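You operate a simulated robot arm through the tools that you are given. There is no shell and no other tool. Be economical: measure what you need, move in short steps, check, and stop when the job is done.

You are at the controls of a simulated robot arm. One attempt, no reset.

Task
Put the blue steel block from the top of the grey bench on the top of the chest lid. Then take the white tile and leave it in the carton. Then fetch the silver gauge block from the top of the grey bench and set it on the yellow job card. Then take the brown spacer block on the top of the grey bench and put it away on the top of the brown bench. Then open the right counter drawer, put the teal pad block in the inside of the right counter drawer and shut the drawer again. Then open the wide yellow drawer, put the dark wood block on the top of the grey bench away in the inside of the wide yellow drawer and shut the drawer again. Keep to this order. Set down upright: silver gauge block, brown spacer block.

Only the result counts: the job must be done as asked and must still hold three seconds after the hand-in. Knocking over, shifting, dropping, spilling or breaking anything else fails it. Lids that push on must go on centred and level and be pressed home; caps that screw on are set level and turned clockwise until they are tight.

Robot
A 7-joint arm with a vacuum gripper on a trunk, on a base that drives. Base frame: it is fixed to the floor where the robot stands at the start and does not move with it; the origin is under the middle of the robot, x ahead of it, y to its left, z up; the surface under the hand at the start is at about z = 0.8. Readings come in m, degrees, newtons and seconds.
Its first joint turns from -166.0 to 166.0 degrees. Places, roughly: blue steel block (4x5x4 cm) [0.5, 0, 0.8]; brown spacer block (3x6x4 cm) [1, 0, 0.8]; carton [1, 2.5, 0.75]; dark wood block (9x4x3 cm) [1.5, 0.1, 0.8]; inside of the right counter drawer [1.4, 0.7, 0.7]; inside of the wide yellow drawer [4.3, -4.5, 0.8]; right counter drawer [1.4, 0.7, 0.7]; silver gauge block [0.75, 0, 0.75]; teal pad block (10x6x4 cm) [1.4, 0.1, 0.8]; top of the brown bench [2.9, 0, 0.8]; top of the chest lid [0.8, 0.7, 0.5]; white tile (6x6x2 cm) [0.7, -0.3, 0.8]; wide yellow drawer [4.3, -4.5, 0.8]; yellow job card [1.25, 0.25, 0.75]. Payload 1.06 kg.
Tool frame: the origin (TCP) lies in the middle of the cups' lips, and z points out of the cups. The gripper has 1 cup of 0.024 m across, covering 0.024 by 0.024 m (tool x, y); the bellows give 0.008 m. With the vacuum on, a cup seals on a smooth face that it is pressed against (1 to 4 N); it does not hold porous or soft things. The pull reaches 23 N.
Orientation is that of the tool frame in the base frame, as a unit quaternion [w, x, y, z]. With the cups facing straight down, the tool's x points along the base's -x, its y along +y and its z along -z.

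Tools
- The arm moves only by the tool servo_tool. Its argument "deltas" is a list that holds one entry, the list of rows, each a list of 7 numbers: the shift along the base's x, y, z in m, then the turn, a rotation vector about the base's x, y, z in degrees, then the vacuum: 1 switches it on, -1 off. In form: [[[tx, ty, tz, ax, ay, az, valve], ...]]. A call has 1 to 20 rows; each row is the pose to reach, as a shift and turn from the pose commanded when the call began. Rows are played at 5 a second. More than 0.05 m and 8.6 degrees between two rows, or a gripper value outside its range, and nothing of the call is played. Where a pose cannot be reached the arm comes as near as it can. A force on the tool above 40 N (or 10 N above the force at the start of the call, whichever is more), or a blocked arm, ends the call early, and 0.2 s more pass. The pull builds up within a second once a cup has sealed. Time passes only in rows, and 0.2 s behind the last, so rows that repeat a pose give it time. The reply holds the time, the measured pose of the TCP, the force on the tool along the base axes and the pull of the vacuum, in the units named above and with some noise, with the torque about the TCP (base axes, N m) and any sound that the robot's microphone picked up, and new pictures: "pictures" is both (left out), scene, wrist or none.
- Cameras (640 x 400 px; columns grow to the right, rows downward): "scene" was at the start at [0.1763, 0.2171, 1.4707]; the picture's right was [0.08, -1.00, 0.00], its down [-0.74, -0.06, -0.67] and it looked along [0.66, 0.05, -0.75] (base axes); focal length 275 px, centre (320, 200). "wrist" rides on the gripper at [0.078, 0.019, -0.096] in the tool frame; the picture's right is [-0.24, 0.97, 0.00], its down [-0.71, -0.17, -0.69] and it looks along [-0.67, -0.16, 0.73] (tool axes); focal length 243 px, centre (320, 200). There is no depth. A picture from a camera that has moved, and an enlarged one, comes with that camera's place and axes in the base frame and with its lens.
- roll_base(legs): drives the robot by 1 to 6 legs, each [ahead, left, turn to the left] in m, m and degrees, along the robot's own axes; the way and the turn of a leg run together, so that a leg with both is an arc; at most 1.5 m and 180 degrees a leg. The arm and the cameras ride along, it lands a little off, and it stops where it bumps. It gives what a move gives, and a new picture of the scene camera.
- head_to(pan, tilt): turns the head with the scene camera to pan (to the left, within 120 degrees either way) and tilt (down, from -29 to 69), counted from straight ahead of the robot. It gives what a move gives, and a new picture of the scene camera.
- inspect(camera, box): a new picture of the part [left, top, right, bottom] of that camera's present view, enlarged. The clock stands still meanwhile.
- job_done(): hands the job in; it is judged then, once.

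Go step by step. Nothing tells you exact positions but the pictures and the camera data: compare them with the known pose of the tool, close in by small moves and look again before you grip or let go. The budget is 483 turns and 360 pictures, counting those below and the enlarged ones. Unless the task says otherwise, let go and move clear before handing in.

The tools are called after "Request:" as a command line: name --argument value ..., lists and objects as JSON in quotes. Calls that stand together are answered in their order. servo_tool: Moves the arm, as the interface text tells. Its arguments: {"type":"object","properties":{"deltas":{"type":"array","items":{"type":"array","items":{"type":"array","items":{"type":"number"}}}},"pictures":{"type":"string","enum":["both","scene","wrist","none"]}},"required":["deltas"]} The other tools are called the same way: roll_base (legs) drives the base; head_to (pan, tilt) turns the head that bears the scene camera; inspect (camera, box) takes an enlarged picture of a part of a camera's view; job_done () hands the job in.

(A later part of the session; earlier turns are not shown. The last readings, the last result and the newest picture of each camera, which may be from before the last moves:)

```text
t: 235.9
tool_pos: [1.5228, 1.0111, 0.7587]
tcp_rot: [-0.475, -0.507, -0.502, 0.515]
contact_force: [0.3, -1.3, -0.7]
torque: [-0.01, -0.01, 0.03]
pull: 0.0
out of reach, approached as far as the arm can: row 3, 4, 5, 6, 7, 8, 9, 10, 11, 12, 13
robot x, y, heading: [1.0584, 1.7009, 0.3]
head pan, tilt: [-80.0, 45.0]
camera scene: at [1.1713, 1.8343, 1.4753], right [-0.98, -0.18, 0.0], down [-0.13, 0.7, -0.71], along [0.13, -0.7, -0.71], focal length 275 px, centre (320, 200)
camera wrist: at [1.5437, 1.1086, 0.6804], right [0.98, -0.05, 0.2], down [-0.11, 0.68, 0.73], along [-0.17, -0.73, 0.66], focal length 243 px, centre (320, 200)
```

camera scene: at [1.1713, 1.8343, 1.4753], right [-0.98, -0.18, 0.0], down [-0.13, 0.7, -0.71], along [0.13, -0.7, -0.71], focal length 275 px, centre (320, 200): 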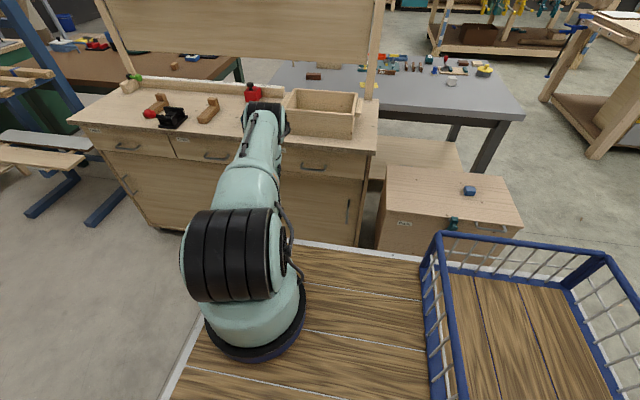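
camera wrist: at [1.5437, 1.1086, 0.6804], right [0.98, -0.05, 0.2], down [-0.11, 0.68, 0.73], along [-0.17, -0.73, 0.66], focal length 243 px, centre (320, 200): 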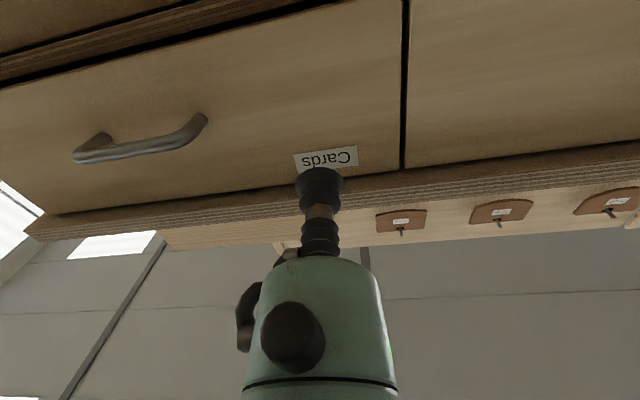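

Workable; shift the base back 0.06 m so the cup faces x≈1.46, then approach the panel.

Request:
roll_base --legs '[[-0.06, 0, 0]]'

Request:
servo_tool --deltas '[[[0, -0.03, 0, 0, 0, 1, -1], [0, -0.06, -0.005, 0, 0, 2, -1], [0, -0.085, -0.008, 0, 0, 2.6, -1], [0, -0.085, -0.008, 0, 0, 2.6, -1]]]'

```text
t: 236.9
tool_pos: [1.463, 1.0112, 0.7578]
tcp_rot: [-0.476, -0.507, -0.502, 0.515]
contact_force: [-0.1, 0.6, 0.1]
torque: [0.02, 0.03, 0.0]
pull: 0.0
robot x, y, heading: [0.9987, 1.7051, 0.3]
head pan, tilt: [-80.0, 45.0]
camera scene: at [1.1112, 1.8342, 1.4753], right [-0.98, -0.18, 0.0], down [-0.13, 0.7, -0.71], along [0.13, -0.7, -0.71], focal length 275 px, centre (320, 200)
```

scene: 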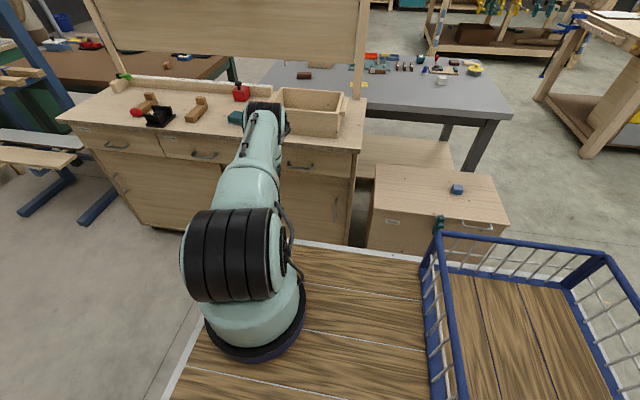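

```text
t: 237.9
tool_pos: [1.4729, 0.9257, 0.7505]
tcp_rot: [0.482, 0.498, 0.511, -0.508]
contact_force: [1.1, -0.1, -0.2]
torque: [0.0, -0.02, 0.01]
pull: 0.0
out of reach, approached as far as the arm can: row 2, 3, 4
robot x, y, heading: [1.0004, 1.7044, 0.4]
head pan, tilt: [-80.0, 45.0]
camera scene: at [1.1113, 1.8342, 1.4753], right [-0.98, -0.18, 0.0], down [-0.13, 0.7, -0.71], along [0.13, -0.7, -0.71], focal length 275 px, centre (320, 200)
camera wrist: at [1.4904, 1.0235, 0.6724], right [0.98, -0.01, 0.19], down [-0.13, 0.67, 0.73], along [-0.14, -0.74, 0.66], focal length 243 px, centre (320, 200)
```

scene: 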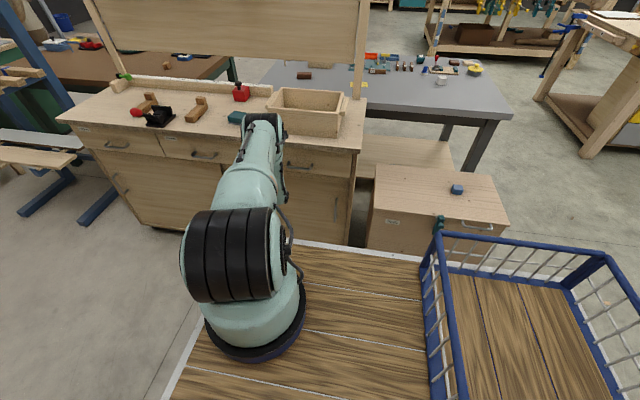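
wrist: 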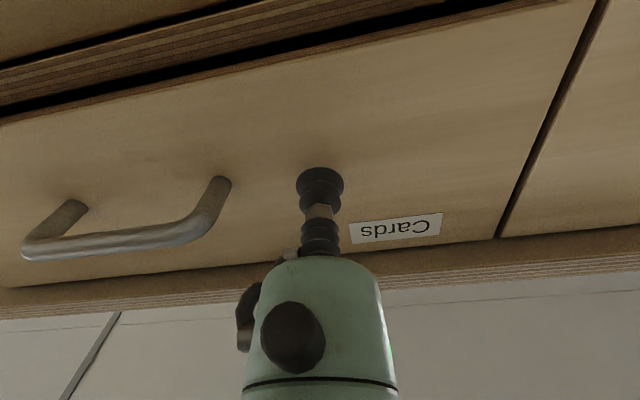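

Good spot between handle and label. Press gently with vacuum.

Request:
servo_tool --deltas '[[[0, -0.008, 0, 0, 0, 0, 1], [0, -0.014, 0, 0, 0, 0, 1], [0, -0.018, 0, 0, 0, 0, 1], [0, -0.018, 0, 0, 0, 0, 1], [0, -0.018, 0, 0, 0, 0, 1]]]' --pictures "none"

```text
t: 239.1
tool_pos: [1.4727, 0.9078, 0.7503]
tcp_rot: [0.484, 0.497, 0.512, -0.507]
contact_force: [0.5, 13.2, -4.3]
torque: [-0.11, 0.2, 0.09]
pull: 22.9
robot x, y, heading: [0.9951, 1.7036, 0.2]
head pan, tilt: [-80.0, 45.0]
```

Sealed to the drawer front. Pull by strafing the base left in small steps.

Request:
roll_base --legs '[[0, 0.06, 0]]'

```text
t: 240.0
tool_pos: [1.4729, 0.967, 0.7518]
tcp_rot: [0.484, 0.497, 0.511, -0.508]
contact_force: [0.9, -0.2, -1.9]
torque: [-0.04, -0.19, 0.01]
pull: 22.8
robot x, y, heading: [0.999, 1.7622, 0.2]
head pan, tilt: [-80.0, 45.0]
camera scene: at [1.111, 1.894, 1.4753], right [-0.98, -0.18, 0.0], down [-0.13, 0.7, -0.71], along [0.13, -0.7, -0.71], focal length 275 px, centre (320, 200)
```

scene: 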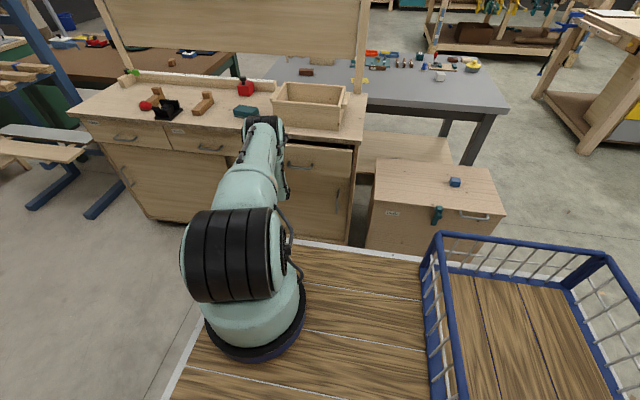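

The drawer follows. Continue.

Request:
roll_base --legs '[[0, 0.1, 0], [0, 0.05, 0]]'

```text
t: 241.7
tool_pos: [1.4721, 1.1169, 0.7521]
tcp_rot: [0.484, 0.497, 0.511, -0.507]
contact_force: [-0.3, -0.6, 0.2]
torque: [-0.05, 0.05, 0.0]
pull: 23.3
robot x, y, heading: [1.0002, 1.9093, 0.3]
head pan, tilt: [-80.0, 45.0]
camera scene: at [1.11, 2.0431, 1.4753], right [-0.98, -0.18, 0.0], down [-0.13, 0.7, -0.71], along [0.13, -0.7, -0.71], focal length 275 px, centre (320, 200)
```

scene: 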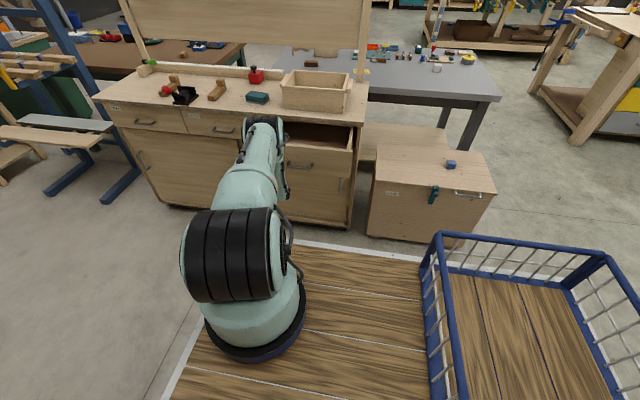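

The drawer is open ~21 cm. Release the vacuum and retreat by lifting away.

Request:
servo_tool --deltas '[[[0, 0, 0, 0, 0, 0, -1], [0, 0, 0, 0, 0, 0, -1], [0, 0, 0, 0, 0, 0, -1], [0, 0.01, 0, 0, 0, 0, -1], [0.01, 0.035, 0, 0, 0, 0, -1], [0.02, 0.06, 0, 0, 0, 0, -1], [0.02, 0.06, 0, 0, 0, 0, -1]]]'

```text
t: 243.3
tool_pos: [1.4927, 1.1754, 0.7513]
tcp_rot: [0.484, 0.497, 0.512, -0.507]
contact_force: [0.7, 0.3, 0.0]
torque: [-0.01, -0.01, 0.05]
pull: 0.2
robot x, y, heading: [0.9974, 1.9125, 0.2]
head pan, tilt: [-80.0, 45.0]
camera scene: at [1.11, 2.043, 1.4753], right [-0.98, -0.18, 0.0], down [-0.13, 0.7, -0.71], along [0.13, -0.7, -0.71], focal length 275 px, centre (320, 200)
camera wrist: at [1.5091, 1.2737, 0.673], right [0.98, -0.01, 0.2], down [-0.14, 0.67, 0.73], along [-0.14, -0.74, 0.66], focal length 243 px, centre (320, 200)
```

scene: 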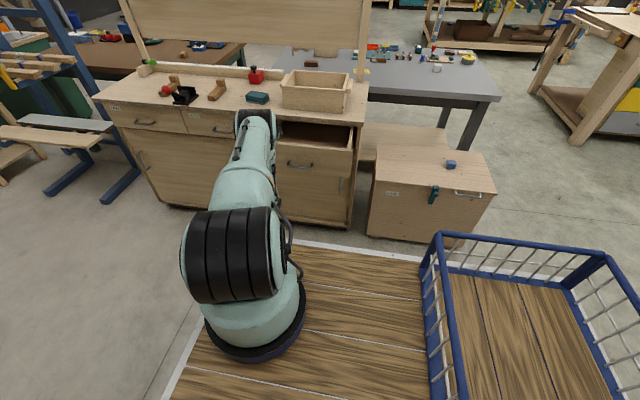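
wrist: 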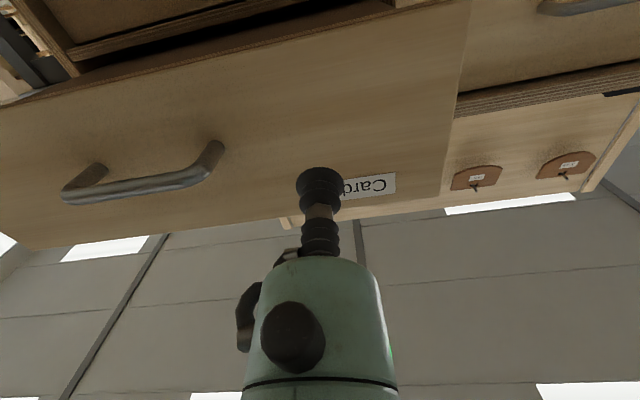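

Raise the tool and turn it back to pointing down.

Request:
servo_tool --deltas '[[[0, 0, 0.04, 0, 0, 0, -1], [0, 0, 0.08, 0, 0, 0, -1], [0, 0, 0.12, 0, 0, 0, -1], [0, 0, 0.16, 0, 0, 0, -1], [0, 0, 0.2, 0, 0, 0, -1], [0, 0, 0.24, 0, 0, 0, -1], [0, 0, 0.28, 0, 0, 0, -1], [0, 0, 0.32, 0, 0, 0, -1], [0, 0, 0.36, 0, 0, 0, -1], [0, 0, 0.36, 8, 0, 0, -1], [0, 0, 0.36, 16, 0, 0, -1], [0, 0, 0.36, 24, 0, 0, -1], [0, 0, 0.36, 32, 0, 0, -1], [0, 0, 0.36, 40, 0, 0, -1], [0, 0, 0.36, 48, 0, 0, -1], [0, 0, 0.36, 56, 0, 0, -1], [0, 0, 0.36, 64, 0, 0, -1], [0, 0, 0.36, 72, 0, 0, -1], [0, 0, 0.36, 80, 0, 0, -1], [0, 0, 0.36, 88, 0, 0, -1]]]' --pictures "none"

Request:
roll_base --legs '[[0.25, 0, 0], [0, -0.36, 0]]'

```text
t: 247.5
tool_pos: [1.4938, 1.1793, 1.111]
tcp_rot: [0.003, 0.694, 0.72, -0.007]
contact_force: [-0.2, -0.3, 0.6]
torque: [0.01, 0.01, -0.01]
pull: 0.1
robot x, y, heading: [0.9967, 1.9111, 0.5]
head pan, tilt: [-80.0, 45.0]
```

```text
t: 251.2
tool_pos: [1.7513, 0.8247, 1.1116]
tcp_rot: [0.003, 0.691, 0.722, -0.009]
contact_force: [0.0, -0.4, 0.6]
torque: [0.0, 0.01, -0.02]
pull: 0.0
robot x, y, heading: [1.253, 1.555, 0.8]
head pan, tilt: [-80.0, 45.0]
camera scene: at [1.3645, 1.6893, 1.4753], right [-0.98, -0.18, 0.0], down [-0.13, 0.7, -0.71], along [0.13, -0.69, -0.71], focal length 275 px, centre (320, 200)
```

scene: 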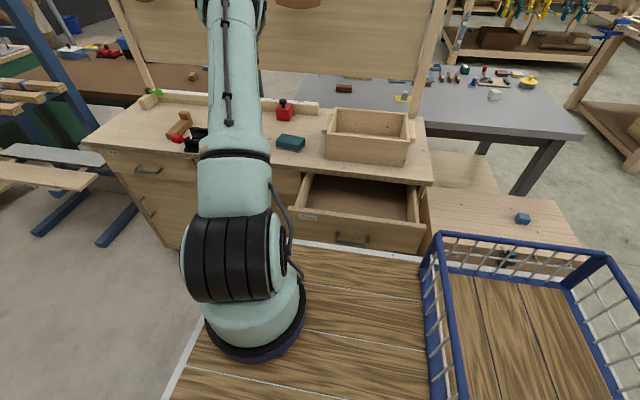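

Drawer is nicely open. Move above the teal block and check.

Request:
servo_tool --deltas '[[[-0.04, 0, 0, 1, -0.5, 0, -1], [-0.08, 0, 0, 1, -0.5, 0, -1], [-0.105, 0, -0.03, 1, -0.5, 0, -1], [-0.105, 0, -0.07, 1, -0.5, 0, -1], [-0.105, 0, -0.11, 1, -0.5, 0, -1], [-0.105, 0, -0.13, 1, -0.5, 0, -1], [-0.105, 0, -0.13, 1, -0.5, 0, -1]]]'

```text
t: 252.8
tool_pos: [1.6469, 0.8251, 0.9828]
tcp_rot: [0.001, 0.692, 0.722, 0.0]
contact_force: [-0.4, -0.8, -0.2]
torque: [0.01, 0.01, -0.02]
pull: 0.0
robot x, y, heading: [1.252, 1.5569, 0.5]
head pan, tilt: [-80.0, 45.0]
camera scene: at [1.3644, 1.6894, 1.4753], right [-0.98, -0.18, 0.0], down [-0.13, 0.7, -0.71], along [0.13, -0.69, -0.71], focal length 275 px, centre (320, 200)
camera wrist: at [1.6615, 0.9052, 1.0765], right [0.98, -0.19, 0.0], down [-0.14, -0.71, 0.68], along [-0.13, -0.67, -0.73], focal length 243 px, centre (320, 200)
```

scene: 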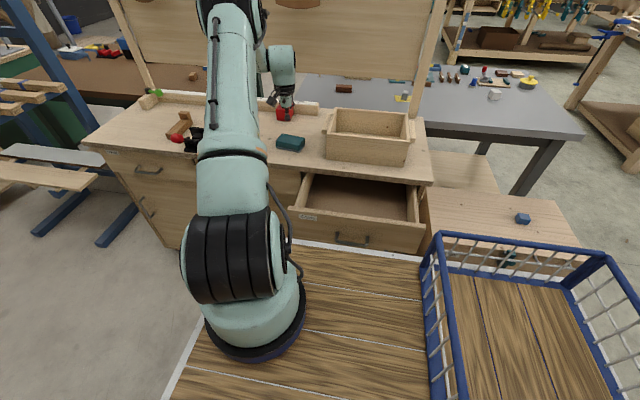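
wrist: 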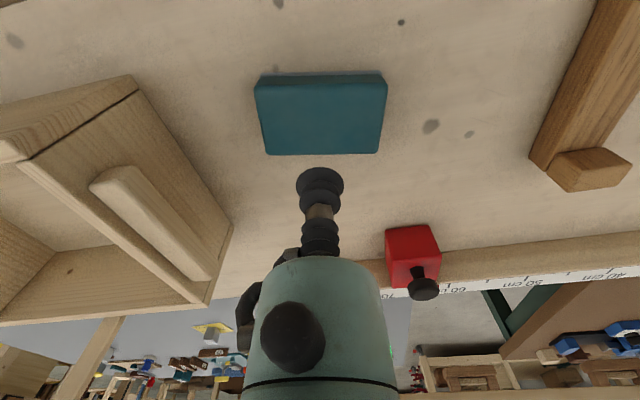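

Aligned. Descend and grip.

Request:
servo_tool --deltas '[[[0, -0.001, -0.04, 0, 0, 0, 1], [0, -0.001, -0.07, 0, 0, 0, 1], [0, -0.001, -0.08, 0, 0, 0, 1], [0, -0.001, -0.086, 0, 0, 0, 1], [0, -0.001, -0.086, 0, 0, 0, 1], [0, -0.001, -0.086, 0, 0, 0, 1]]]' --pictures "none"

```text
t: 254.2
tool_pos: [1.6458, 0.8233, 0.8951]
tcp_rot: [0.001, 0.691, 0.722, -0.001]
contact_force: [-0.3, -1.6, 3.0]
torque: [0.0, 0.02, 0.02]
pull: 23.2
robot x, y, heading: [1.2564, 1.5569, 0.7]
head pan, tilt: [-80.0, 45.0]
```

Request:
servo_tool --deltas '[[[0, 0, 0.03, 0, 0, 0, 1], [0, 0, 0.07, 0, 0, 0, 1], [0, 0, 0.11, 0, 0, 0, 1], [0, 0, 0.15, 0, 0, 0, 1], [0, 0, 0.19, 0, 0, 0, 1], [0, 0, 0.22, 0, 0, 0, 1], [0, 0, 0.22, 0, 0, 0, 1]]]' --pictures "none"

Request:
roll_base --legs '[[0, 0.15, -0.6]]'

Request:
servo_tool --deltas '[[[-0.04, 0.01, 0, 0, 0, 0, 1], [-0.08, 0.02, 0, 0, 0, 0, 1], [-0.12, 0.03, 0, 0, 0, 0, 1], [-0.16, 0.04, 0, 0, 0, 0, 1], [-0.2, 0.05, 0, 0, 0, 0, 1], [-0.22, 0.055, -0.04, 0, 0, 0, 1], [-0.22, 0.055, -0.08, 0, 0, 0, 1], [-0.22, 0.055, -0.12, 0, 0, 0, 1], [-0.22, 0.055, -0.16, 0, 0, 0, 1], [-0.22, 0.055, -0.16, 0, 0, 0, 1]]]'

```text
t: 255.8
tool_pos: [1.6479, 0.8225, 1.1168]
tcp_rot: [0.0, 0.693, 0.721, 0.001]
contact_force: [0.7, 0.6, -1.8]
torque: [-0.01, -0.03, 0.01]
pull: 22.8
robot x, y, heading: [1.2516, 1.5601, 0.7]
head pan, tilt: [-80.0, 45.0]
```

```text
t: 257.2
tool_pos: [1.6394, 0.9705, 1.1156]
tcp_rot: [0.001, 0.696, 0.718, 0.001]
contact_force: [0.7, 1.1, -0.8]
torque: [0.02, 0.01, 0.01]
pull: 22.6
robot x, y, heading: [1.2547, 1.7104, -0.1]
head pan, tilt: [-80.0, 45.0]
camera scene: at [1.3652, 1.8399, 1.4753], right [-0.98, -0.17, 0.0], down [-0.12, 0.7, -0.71], along [0.12, -0.7, -0.71], focal length 275 px, centre (320, 200)
```

scene: 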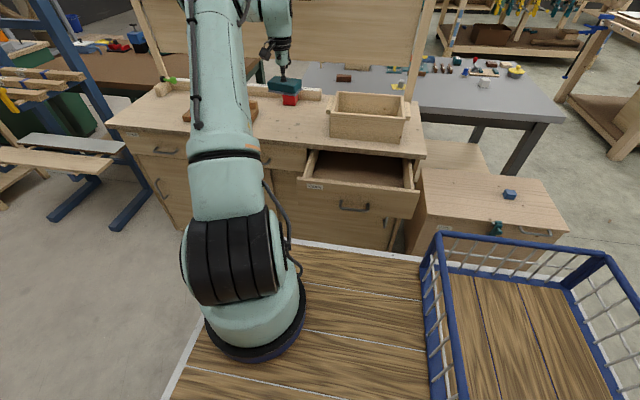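

```text
t: 259.4
tool_pos: [1.4206, 1.0278, 0.9551]
tcp_rot: [0.001, 0.696, 0.718, 0.001]
contact_force: [-1.3, -0.2, -1.1]
torque: [-0.01, 0.03, -0.02]
pull: 23.2
robot x, y, heading: [1.2533, 1.7091, -0.0]
head pan, tilt: [-80.0, 45.0]
camera scene: at [1.3652, 1.8399, 1.4753], right [-0.98, -0.17, 0.0], down [-0.12, 0.7, -0.71], along [0.12, -0.7, -0.71], focal length 275 px, centre (320, 200)
camera wrist: at [1.4367, 1.1074, 1.0498], right [0.98, -0.2, 0.0], down [-0.15, -0.71, 0.69], along [-0.14, -0.67, -0.73], focal length 243 px, centre (320, 200)
```

scene: 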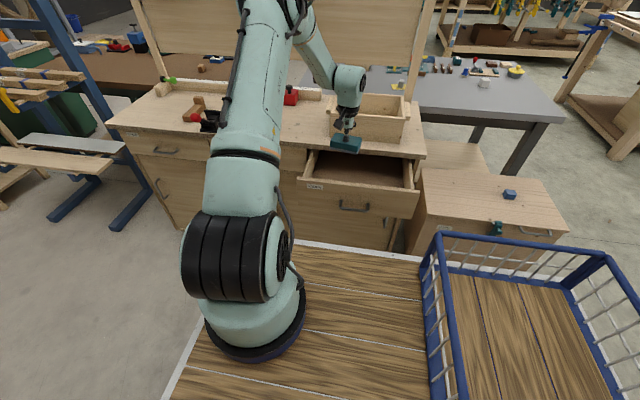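
wrist: 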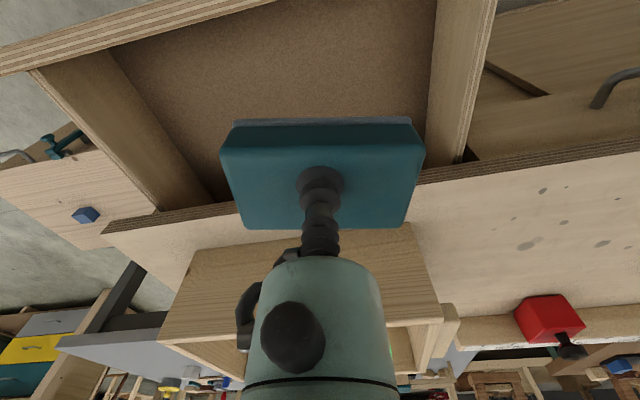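

The camera body would overhang the drawer front, so I'll yaw the tool 90° (block lengthwise) before lowering.

Request:
servo_tool --deltas '[[[0, 0, 0, 0, 0, 8, 1], [0, 0, 0, 0, 0, 16, 1], [0, -0.003, 0, 0, 0, 24, 1], [0, -0.006, 0, 0, 0, 32, 1], [0, -0.009, 0, 0, 0, 40, 1], [0, -0.012, 0, 0, 0, 48, 1], [0, -0.015, 0, 0, 0, 56, 1], [0, -0.015, 0, 0, 0, 64, 1], [0, -0.015, 0, 0, 0, 72, 1], [0, -0.015, 0, 0, 0, 80, 1], [0, -0.015, 0, 0, 0, 88, 1], [0, -0.015, 0, 0, 0, 88, 1]]]'

```text
t: 262.0
tool_pos: [1.4194, 1.0118, 0.957]
tcp_rot: [0.0, 0.001, 1.0, 0.001]
contact_force: [0.2, -0.3, -1.6]
torque: [0.0, 0.03, 0.01]
pull: 22.6
robot x, y, heading: [1.2525, 1.7077, 0.0]
head pan, tilt: [-80.0, 45.0]
camera scene: at [1.3652, 1.8399, 1.4753], right [-0.98, -0.17, 0.0], down [-0.12, 0.7, -0.71], along [0.12, -0.7, -0.71], focal length 275 px, centre (320, 200)
camera wrist: at [1.3411, 1.031, 1.0515], right [0.24, 0.97, 0.0], down [0.71, -0.17, 0.68], along [0.67, -0.16, -0.73], focal length 243 px, centre (320, 200)
```

scene: 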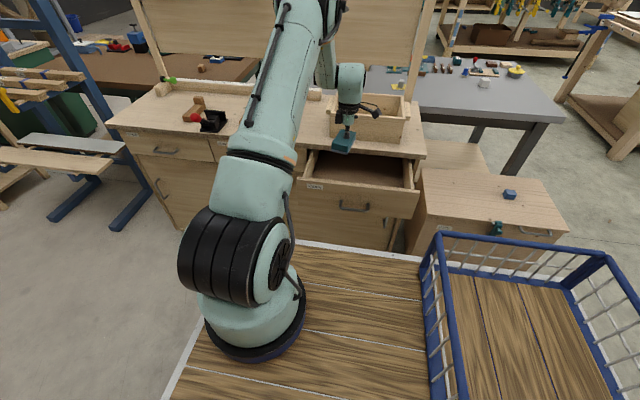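
wrist: 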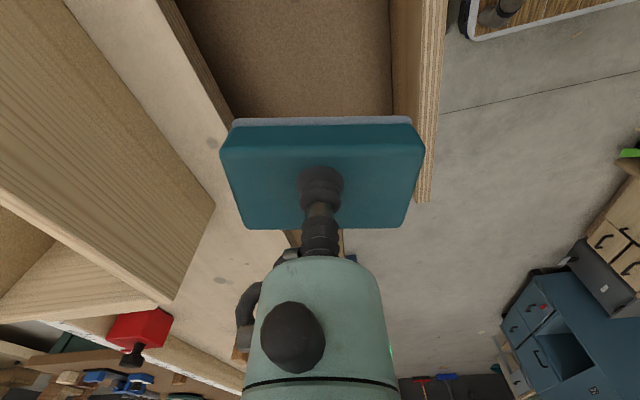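

Centered in the opening. Lower.

Request:
servo_tool --deltas '[[[0, 0, -0.04, 0, 0, 0, 1], [0, 0, -0.08, 0, 0, 0, 1], [0, 0, -0.12, 0, 0, 0, 1], [0, 0, -0.15, 0, 0, 0, 1], [0, 0, -0.15, 0, 0, 0, 1]]]'

```text
t: 263.2
tool_pos: [1.4194, 1.0125, 0.8066]
tcp_rot: [0.0, 0.002, 1.0, 0.0]
contact_force: [0.1, -0.2, -2.2]
torque: [-0.02, 0.03, 0.03]
pull: 23.1
robot x, y, heading: [1.2555, 1.7075, 0.2]
head pan, tilt: [-80.0, 45.0]
camera scene: at [1.3652, 1.8399, 1.4753], right [-0.98, -0.17, 0.0], down [-0.12, 0.7, -0.71], along [0.12, -0.7, -0.71], focal length 275 px, centre (320, 200)
camera wrist: at [1.3404, 1.0315, 0.9012], right [0.24, 0.97, 0.0], down [0.71, -0.17, 0.69], along [0.67, -0.16, -0.73], focal length 243 px, centre (320, 200)
```

scene: 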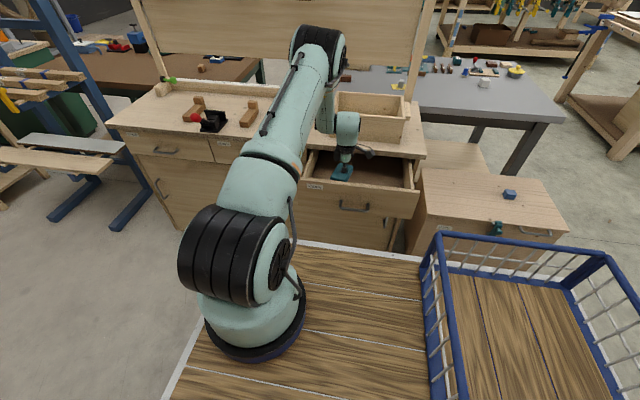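
wrist: 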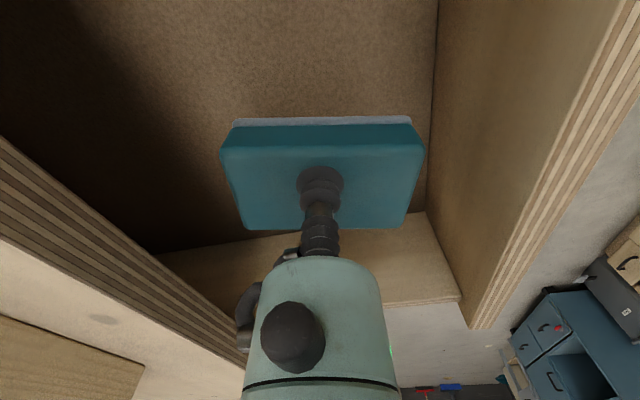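

Request:
servo_tool --deltas '[[[0, 0, -0.025, 0, 0, 0, 1], [0, 0, -0.045, 0, 0, 0, 1], [0, 0, -0.055, 0, 0, 0, 1], [0, 0, -0.055, 0, 0, 0, 1]]]' --pictures "wrist"

```text
t: 264.2
tool_pos: [1.4186, 1.0117, 0.7509]
tcp_rot: [-0.001, 0.001, 1.0, 0.001]
contact_force: [0.3, -0.4, -1.6]
torque: [0.02, 0.02, -0.02]
pull: 23.1
robot x, y, heading: [1.255, 1.71, -0.0]
head pan, tilt: [-80.0, 45.0]
camera wrist: at [1.3399, 1.0312, 0.8457], right [0.24, 0.97, 0.0], down [0.71, -0.17, 0.68], along [0.67, -0.16, -0.73], focal length 243 px, centre (320, 200)
```

wrist: 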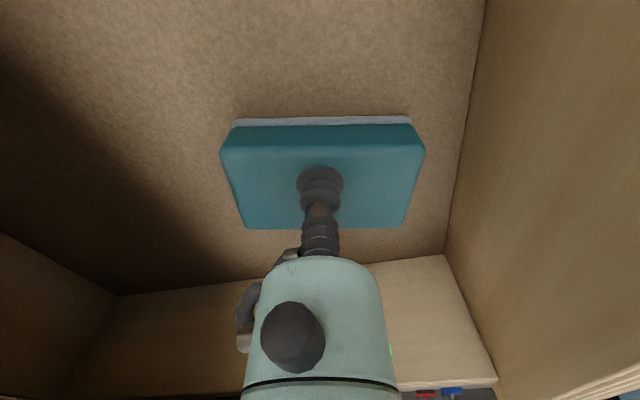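

Request:
servo_tool --deltas '[[[0, 0, -0.008, 0, 0, 0, 1], [0, 0, -0.014, 0, 0, 0, 1], [0, 0, -0.014, 0, 0, 0, 1]]]' --pictures "none"

```text
t: 264.9
tool_pos: [1.4185, 1.0073, 0.7413]
tcp_rot: [-0.002, 0.001, 1.0, -0.004]
contact_force: [-0.3, 1.3, 11.7]
torque: [0.03, -0.03, -0.06]
pull: 22.7
robot x, y, heading: [1.2556, 1.7089, -0.1]
head pan, tilt: [-80.0, 45.0]
stopped in row 3: the force on the tool passed its limit at 42 N (the readings are from after the stop); the commanded pose is now the measured one
```

Request:
servo_tool --deltas '[[[0, 0.002, 0.004, 0, 0, 0, 1], [0, 0.002, 0.004, 0, 0, 0, 1]]]'

```text
t: 265.5
tool_pos: [1.4184, 1.0103, 0.7433]
tcp_rot: [0.0, 0.002, 1.0, -0.001]
contact_force: [0.0, 0.4, -1.6]
torque: [0.03, 0.01, 0.0]
pull: 22.3
robot x, y, heading: [1.2527, 1.7119, -0.1]
head pan, tilt: [-80.0, 45.0]
camera scene: at [1.3652, 1.8399, 1.4753], right [-0.98, -0.17, 0.0], down [-0.12, 0.7, -0.71], along [0.12, -0.7, -0.71], focal length 275 px, centre (320, 200)
camera wrist: at [1.3403, 1.0303, 0.8383], right [0.24, 0.97, 0.0], down [0.71, -0.17, 0.69], along [0.66, -0.17, -0.73], focal length 243 px, centre (320, 200)
```

scene: 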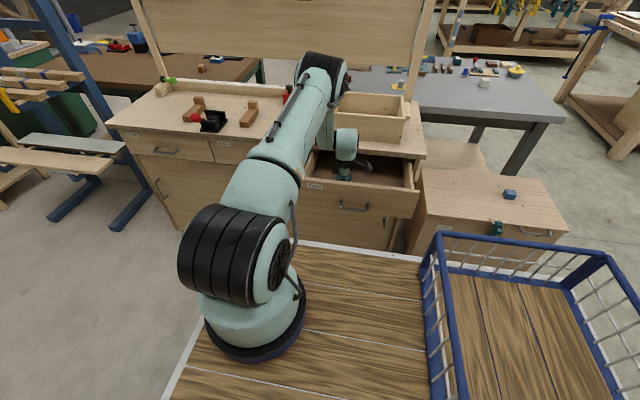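
wrist: 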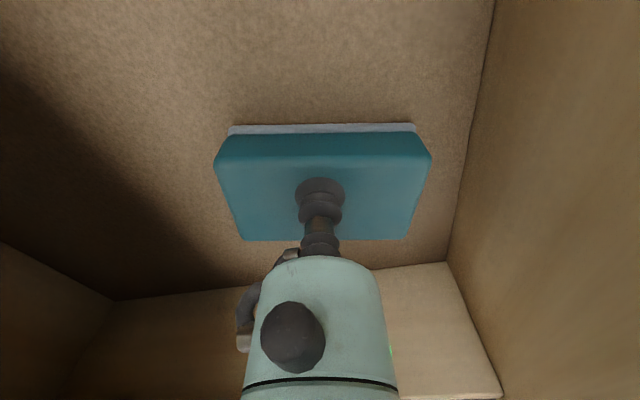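

Block is just at the floor. Settle 2 mm and release.

Request:
servo_tool --deltas '[[[0, 0, -0.002, 0, 0, 0, 1], [0, 0, -0.002, 0, 0, 0, -1], [0, 0, -0.002, 0, 0, 0, -1], [0, 0, -0.002, 0, 0, 0, -1], [0, 0, 0.005, 0, 0, 0, -1], [0, 0, 0.02, 0, 0, 0, -1], [0, 0, 0.06, 0, 0, 0, -1], [0, 0, 0.1, 0, 0, 0, -1], [0, 0, 0.14, 0, 0, 0, -1], [0, 0, 0.18, 0, 0, 0, -1], [0, 0, 0.22, 0, 0, 0, -1], [0, 0, 0.26, 0, 0, 0, -1], [0, 0, 0.3, 0, 0, 0, -1], [0, 0, 0.34, 0, 0, 0, -1]]]'

```text
t: 268.5
tool_pos: [1.42, 1.0102, 1.0864]
tcp_rot: [0.0, 0.001, 1.0, -0.002]
contact_force: [-0.1, 0.4, 0.0]
torque: [0.01, -0.03, -0.03]
pull: 0.0
robot x, y, heading: [1.2518, 1.7073, 0.1]
head pan, tilt: [-80.0, 45.0]
camera scene: at [1.3652, 1.8395, 1.4753], right [-0.98, -0.17, 0.0], down [-0.12, 0.7, -0.71], along [0.12, -0.7, -0.71], focal length 275 px, centre (320, 200)
camera wrist: at [1.3421, 1.0298, 1.1802], right [0.24, 0.97, 0.0], down [0.71, -0.17, 0.69], along [0.66, -0.17, -0.73], focal length 243 px, centre (320, 200)
```

scene: 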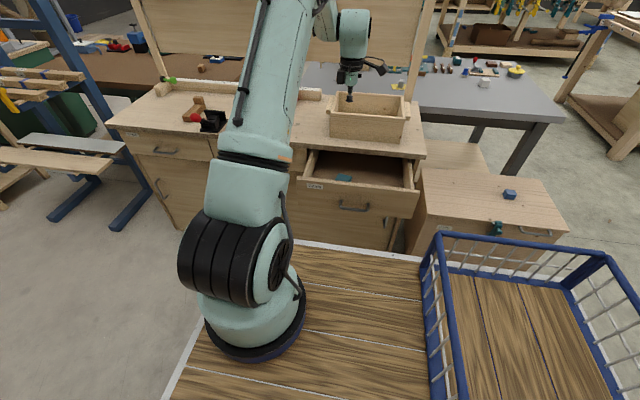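
wrist: 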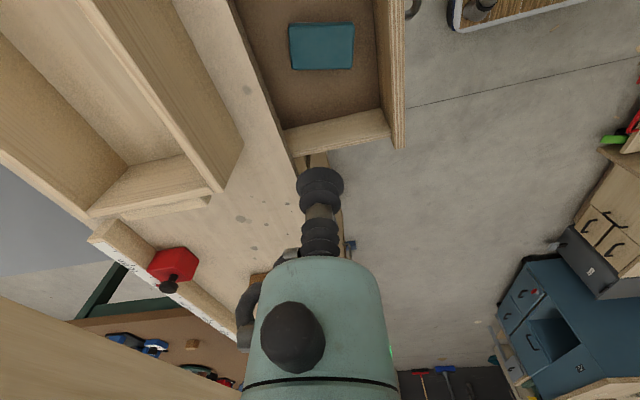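

The teal block lies in the drawer. Now turn the tool horizontal (with this other roll) to push the drawer shut.

Request:
servo_tool --deltas '[[[0.005, 0.02, 0, -8, 0, 0, -1], [0.01, 0.04, 0, -16, 0, 0, -1], [0.02, 0.06, 0, -24, 0, 0, -1], [0.03, 0.08, 0, -32, 0, 0, -1], [0.04, 0.1, 0, -40, 0, 0, -1], [0.05, 0.12, 0, -48, 0, 0, -1], [0.06, 0.14, 0, -56, 0, 0, -1], [0.07, 0.15, 0, -64, 0, 0, -1], [0.07, 0.16, 0, -72, 0, 0, -1], [0.07, 0.16, 0, -80, 0, 0, -1], [0.07, 0.16, 0, -88, 0, 0, -1], [0.07, 0.16, 0, -90, 0, 0, -1]]]'

```text
t: 271.1
tool_pos: [1.4894, 1.1699, 1.0619]
tcp_rot: [-0.001, -0.008, 0.826, -0.564]
contact_force: [-0.5, 1.1, -0.8]
torque: [-0.02, -0.02, -0.02]
pull: 0.1
out of reach, approached as far as the arm can: row 9, 10, 11, 12
robot x, y, heading: [1.2548, 1.7078, 0.0]
head pan, tilt: [-80.0, 45.0]
camera scene: at [1.3652, 1.8399, 1.4753], right [-0.98, -0.17, 0.0], down [-0.12, 0.7, -0.71], along [0.12, -0.7, -0.71], focal length 275 px, centre (320, 200)
camera wrist: at [1.4113, 1.2657, 1.079], right [0.22, 0.36, -0.91], down [0.7, 0.58, 0.4], along [0.67, -0.73, -0.12], focal length 243 px, centre (320, 200)
```

scene: 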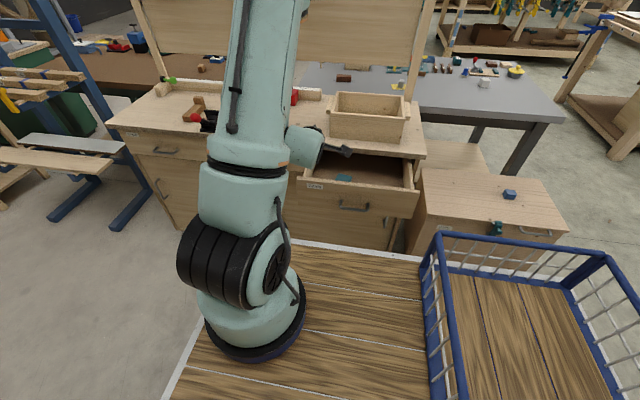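
wrist: 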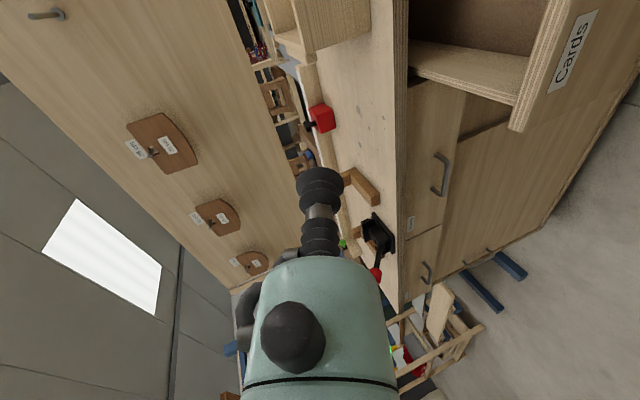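

Slightly tilted is fine for pushing. Strafe away to have room, then lower in front of the panel.

Request:
roll_base --legs '[[0, 0.19, 0]]'

Request:
servo_tool --deltas '[[[0, -0.03, -0.03, -3, 0, 0, -1], [0, -0.06, -0.06, -6, 0, 0, -1], [0, -0.09, -0.09, -9, 0, 0, -1], [0, -0.11, -0.13, -12, 0, 0, -1], [0, -0.13, -0.17, -14, 0, 0, -1], [0, -0.14, -0.21, -14, 0, 0, -1], [0, -0.15, -0.25, -14, 0, 0, -1], [0, -0.15, -0.29, -14, 0, 0, -1], [0, -0.15, -0.315, -14, 0, 0, -1], [0, -0.15, -0.315, -14, 0, 0, -1]]]'

```text
t: 272.7
tool_pos: [1.4928, 1.3591, 1.0617]
tcp_rot: [0.002, -0.009, 0.826, -0.564]
contact_force: [0.0, 0.3, 0.8]
torque: [0.0, -0.01, -0.01]
pull: 0.1
robot x, y, heading: [1.2499, 1.8975, 0.4]
head pan, tilt: [-80.0, 45.0]
camera scene: at [1.3641, 2.029, 1.4753], right [-0.98, -0.18, 0.0], down [-0.13, 0.7, -0.71], along [0.13, -0.7, -0.71], focal length 275 px, centre (320, 200)
```

scene: 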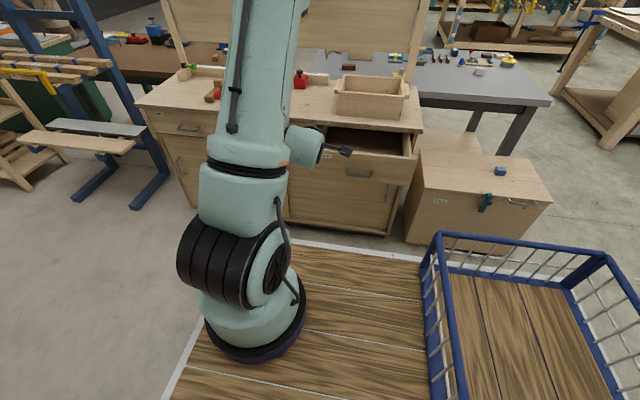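

```text
t: 274.9
tool_pos: [1.4941, 1.2105, 0.7467]
tcp_rot: [0.0, -0.009, 0.751, -0.66]
contact_force: [-0.6, -0.8, -0.4]
torque: [0.03, -0.03, 0.03]
pull: 0.1
robot x, y, heading: [1.2542, 1.8973, 0.1]
head pan, tilt: [-80.0, 45.0]
camera scene: at [1.3642, 2.0289, 1.4753], right [-0.98, -0.18, 0.0], down [-0.13, 0.7, -0.71], along [0.13, -0.7, -0.71], focal length 275 px, centre (320, 200)
camera wrist: at [1.4146, 1.3067, 0.7397], right [0.22, 0.13, -0.97], down [0.7, 0.67, 0.25], along [0.68, -0.73, 0.06], focal length 243 px, centre (320, 200)
```

scene: 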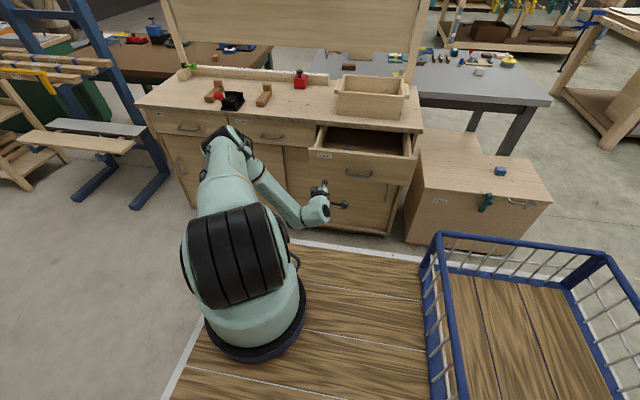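
wrist: 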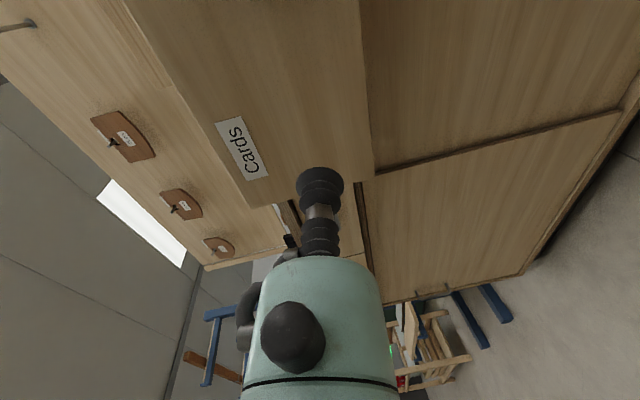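

Push the drawer in: first by strafing the base 0.19 m, the rest with the arm.

Request:
roll_base --legs '[[0, -0.19, 0]]'

Request:
servo_tool --deltas '[[[0, -0.02, 0, 0, 0, 0, -1], [0, -0.04, 0, 0, 0, 0, -1], [0, -0.06, 0, 0, 0, 0, -1], [0, -0.08, 0, 0, 0, 0, -1], [0, -0.095, 0, 0, 0, 0, -1], [0, -0.095, 0, 0, 0, 0, -1]]]'

```text
t: 276.4
tool_pos: [1.4952, 1.0161, 0.7461]
tcp_rot: [0.001, -0.01, 0.751, -0.66]
contact_force: [-0.3, -0.1, -0.2]
torque: [0.01, 0.01, 0.0]
pull: 0.1
robot x, y, heading: [1.2523, 1.7041, 0.0]
head pan, tilt: [-80.0, 45.0]
camera scene: at [1.3651, 1.8349, 1.4753], right [-0.98, -0.18, 0.0], down [-0.13, 0.7, -0.71], along [0.13, -0.7, -0.71], focal length 275 px, centre (320, 200)
```

scene: 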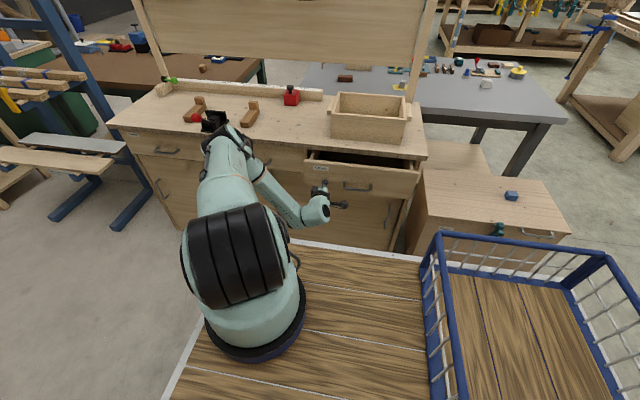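

```text
t: 277.8
tool_pos: [1.4953, 0.9214, 0.7464]
tcp_rot: [0.0, -0.01, 0.752, -0.659]
contact_force: [0.6, 0.5, -1.3]
torque: [0.01, 0.05, 0.0]
pull: 0.1
robot x, y, heading: [1.2534, 1.7026, 0.3]
head pan, tilt: [-80.0, 45.0]
camera scene: at [1.3651, 1.8349, 1.4753], right [-0.98, -0.18, 0.0], down [-0.13, 0.7, -0.71], along [0.13, -0.7, -0.71], focal length 275 px, centre (320, 200)
camera wrist: at [1.4156, 1.0187, 0.7402], right [0.22, 0.13, -0.97], down [0.7, 0.67, 0.25], along [0.68, -0.73, 0.06], focal length 243 px, centre (320, 200)
```

scene: 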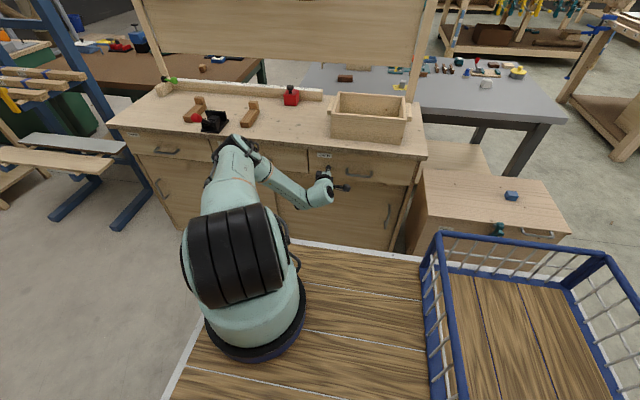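
wrist: 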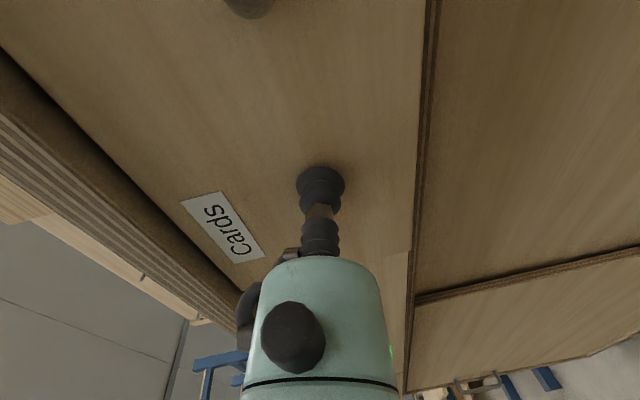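

Request:
servo_tool --deltas '[[[0, -0.006, 0, 0, 0, 0, -1], [0, -0.012, 0, 0, 0, 0, -1], [0, -0.016, 0, 0, 0, 0, -1], [0, -0.016, 0, 0, 0, 0, -1]]]' --pictures "wrist"

```text
t: 278.8
tool_pos: [1.4952, 0.9054, 0.747]
tcp_rot: [0.001, -0.01, 0.751, -0.66]
contact_force: [0.0, 5.2, -1.7]
torque: [-0.11, 0.0, 0.0]
pull: 0.1
robot x, y, heading: [1.256, 1.7018, 0.4]
head pan, tilt: [-80.0, 45.0]
camera wrist: at [1.4149, 1.003, 0.7406], right [0.22, 0.13, -0.97], down [0.7, 0.67, 0.25], along [0.68, -0.73, 0.06], focal length 243 px, centre (320, 200)
```

wrist: 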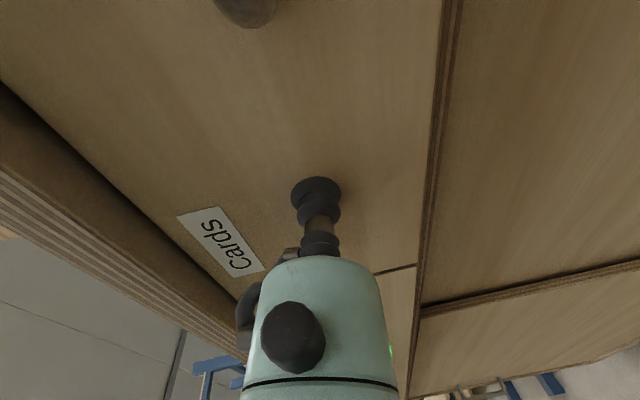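

Request:
servo_tool --deltas '[[[0, -0.003, 0, 0, 0, 0, -1], [0, -0.006, 0, 0, 0, 0, -1], [0, -0.006, 0, 0, 0, 0, -1]]]' --pictures "none"

```text
t: 279.4
tool_pos: [1.4937, 0.9052, 0.744]
tcp_rot: [-0.001, -0.009, 0.752, -0.659]
contact_force: [2.0, 18.0, 3.9]
torque: [0.02, -0.07, -0.03]
pull: 0.1
robot x, y, heading: [1.2564, 1.7057, 0.4]
head pan, tilt: [-80.0, 45.0]
stopped in row 2: the force on the tool passed its limit at 47 N (the readings are from after the stop); the commanded pose is now the measured one
```

The drawer is firmly at its stop. Back off and check it's flush.

Request:
servo_tool --deltas '[[[0, 0.03, 0, 0, 0, 0, -1], [0, 0.07, 0, 0, 0, 0, -1], [0, 0.11, 0, 0, 0, 0, -1], [0, 0.15, 0, 0, 0, 0, -1], [0, 0.16, 0.04, 0, 0, 0, -1], [0, 0.16, 0.08, 0, 0, 0, -1], [0, 0.16, 0.12, 2, 0, 0, -1], [0, 0.16, 0.16, 5, 0, 0, -1], [0, 0.16, 0.2, 8, 0, 0, -1], [0, 0.16, 0.24, 12, 0, 0, -1], [0, 0.16, 0.28, 15, 0, 0, -1], [0, 0.16, 0.32, 20, 0, 0, -1], [0, 0.16, 0.36, 27, 0, 0, -1], [0, 0.16, 0.36, 35, 0, 0, -1], [0, 0.16, 0.36, 43, 0, 0, -1], [0, 0.16, 0.36, 51, 0, 0, -1], [0, 0.16, 0.36, 59, 0, 0, -1], [0, 0.16, 0.36, 67, 0, 0, -1], [0, 0.16, 0.36, 75, 0, 0, -1], [0, 0.16, 0.36, 82.5, 0, 0, -1]]]' --pictures "scene"

Request:
inspect --camera "scene" --box '[280, 120, 440, 220]'

```text
t: 283.6
tool_pos: [1.4953, 1.063, 1.106]
tcp_rot: [0.007, -0.006, 1.0, 0.001]
contact_force: [-0.2, -1.3, 1.3]
torque: [-0.02, -0.03, -0.01]
pull: 0.2
robot x, y, heading: [1.2528, 1.7071, 0.3]
head pan, tilt: [-80.0, 45.0]
camera scene: at [1.365, 1.8357, 1.4753], right [-0.98, -0.18, 0.0], down [-0.13, 0.7, -0.71], along [0.13, -0.7, -0.71], focal length 275 px, centre (320, 200)
```

scene: 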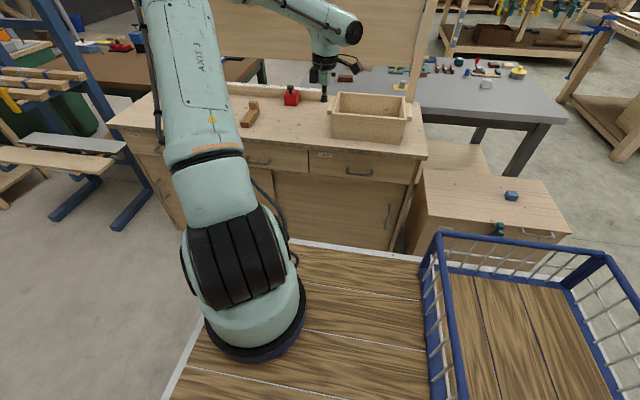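

```text
4.00 times, centred on (360, 170) of scene
camera zoom: at [1.365, 1.8357, 1.4753], right [-0.98, -0.18, 0.0], down [-0.13, 0.7, -0.71], along [0.13, -0.7, -0.71], focal length 1102 px, centre (160, 320)
```

zoom: 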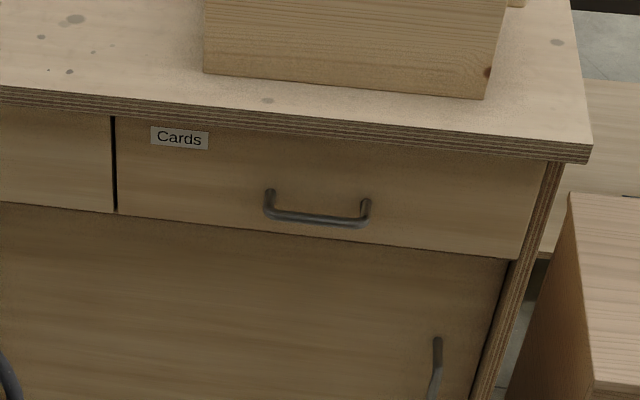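

The drawer is flush. Next, the dark wood block: drive back around the bench front to its right side.

Request:
roll_base --legs '[[-1.4, 0, -0.3], [0, -1.3, 0]]'

```text
t: 296.6
tool_pos: [0.1286, -0.228, 1.1072]
tcp_rot: [0.006, -0.017, 1.0, -0.001]
contact_force: [-0.6, -0.3, 0.2]
torque: [-0.02, -0.01, 0.06]
pull: 0.0
robot x, y, heading: [-0.1235, 0.4072, 1.3]
head pan, tilt: [-80.0, 45.0]
camera scene: at [-0.0169, 0.541, 1.4753], right [-0.98, -0.2, 0.0], down [-0.14, 0.69, -0.71], along [0.14, -0.69, -0.71], focal length 275 px, centre (320, 200)
```

scene: 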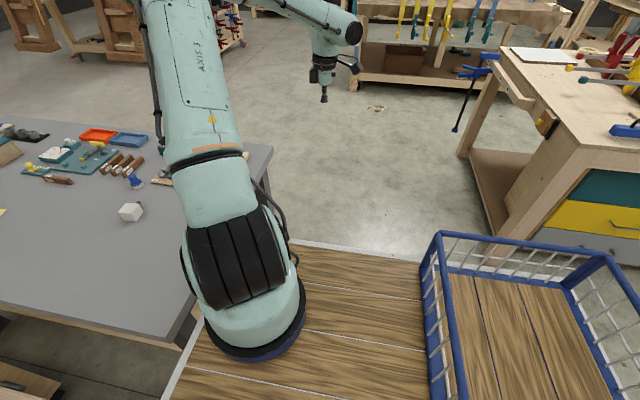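

Request:
roll_base --legs '[[0.06, 0, -1.3], [0, -1.33, 0]]'

```text
t: 303.7
tool_pos: [0.1744, -1.5248, 1.1061]
tcp_rot: [0.006, -0.005, 1.0, -0.001]
contact_force: [-0.1, -0.4, 0.4]
torque: [0.02, 0.03, 0.0]
pull: 0.0
robot x, y, heading: [-0.0673, -0.8838, -0.1]
head pan, tilt: [-80.0, 45.0]
camera scene: at [0.0476, -0.7524, 1.4753], right [-0.98, -0.17, 0.0], down [-0.12, 0.7, -0.71], along [0.12, -0.7, -0.71], focal length 275 px, centre (320, 200)
```

scene: 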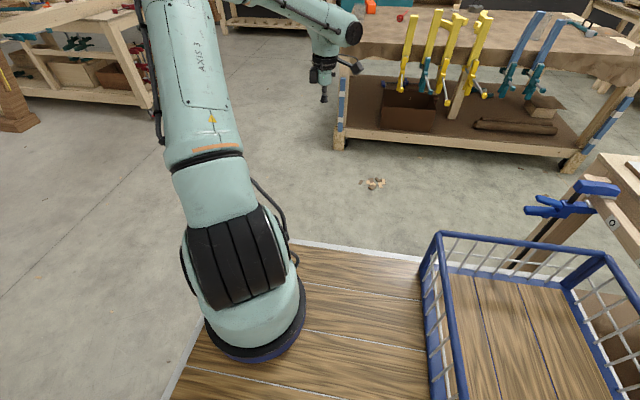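

Request:
roll_base --legs '[[0.8, -0.12, 0], [0, 0, 90], [0, -0.75, 0]]'

Request:
head_to --pan -30 --tilt 45

```text
t: 315.5
tool_pos: [2.1314, -0.7443, 1.1065]
tcp_rot: [-0.004, 0.717, -0.698, -0.004]
contact_force: [0.4, -0.4, 0.0]
torque: [0.02, -0.03, 0.02]
pull: 0.0
robot x, y, heading: [1.495, -0.9974, 91.1]
head pan, tilt: [-80.0, 45.0]
camera scene: at [1.3609, -0.882, 1.4753], right [0.19, -0.98, 0.0], down [-0.69, -0.14, -0.71], along [0.69, 0.14, -0.71], focal length 275 px, centre (320, 200)
```

scene: 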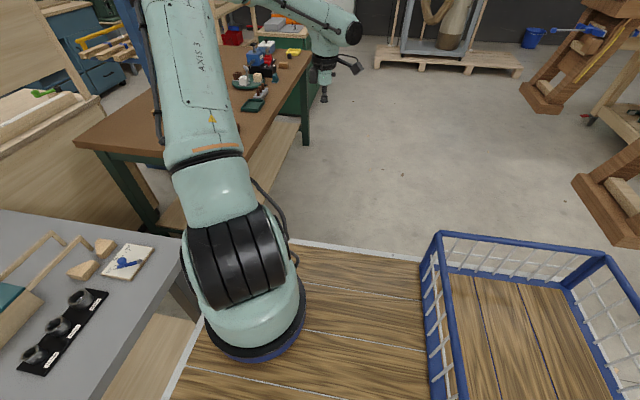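

```text
t: 316.7
tool_pos: [2.1327, -0.7453, 1.1061]
tcp_rot: [-0.004, 0.717, -0.697, -0.004]
contact_force: [0.3, 0.4, -0.2]
torque: [0.01, 0.0, 0.01]
pull: 0.1
robot x, y, heading: [1.4973, -0.9974, 91.3]
head pan, tilt: [-30.0, 45.0]
camera scene: at [1.3205, -0.8265, 1.4753], right [0.87, -0.48, 0.0], down [-0.34, -0.62, -0.71], along [0.34, 0.62, -0.71], focal length 275 px, centre (320, 200)
```

scene: 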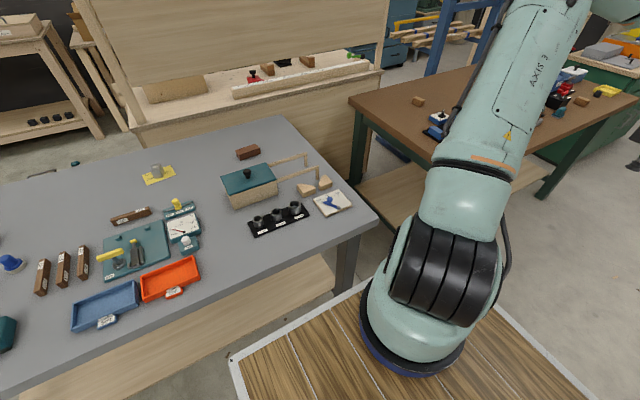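

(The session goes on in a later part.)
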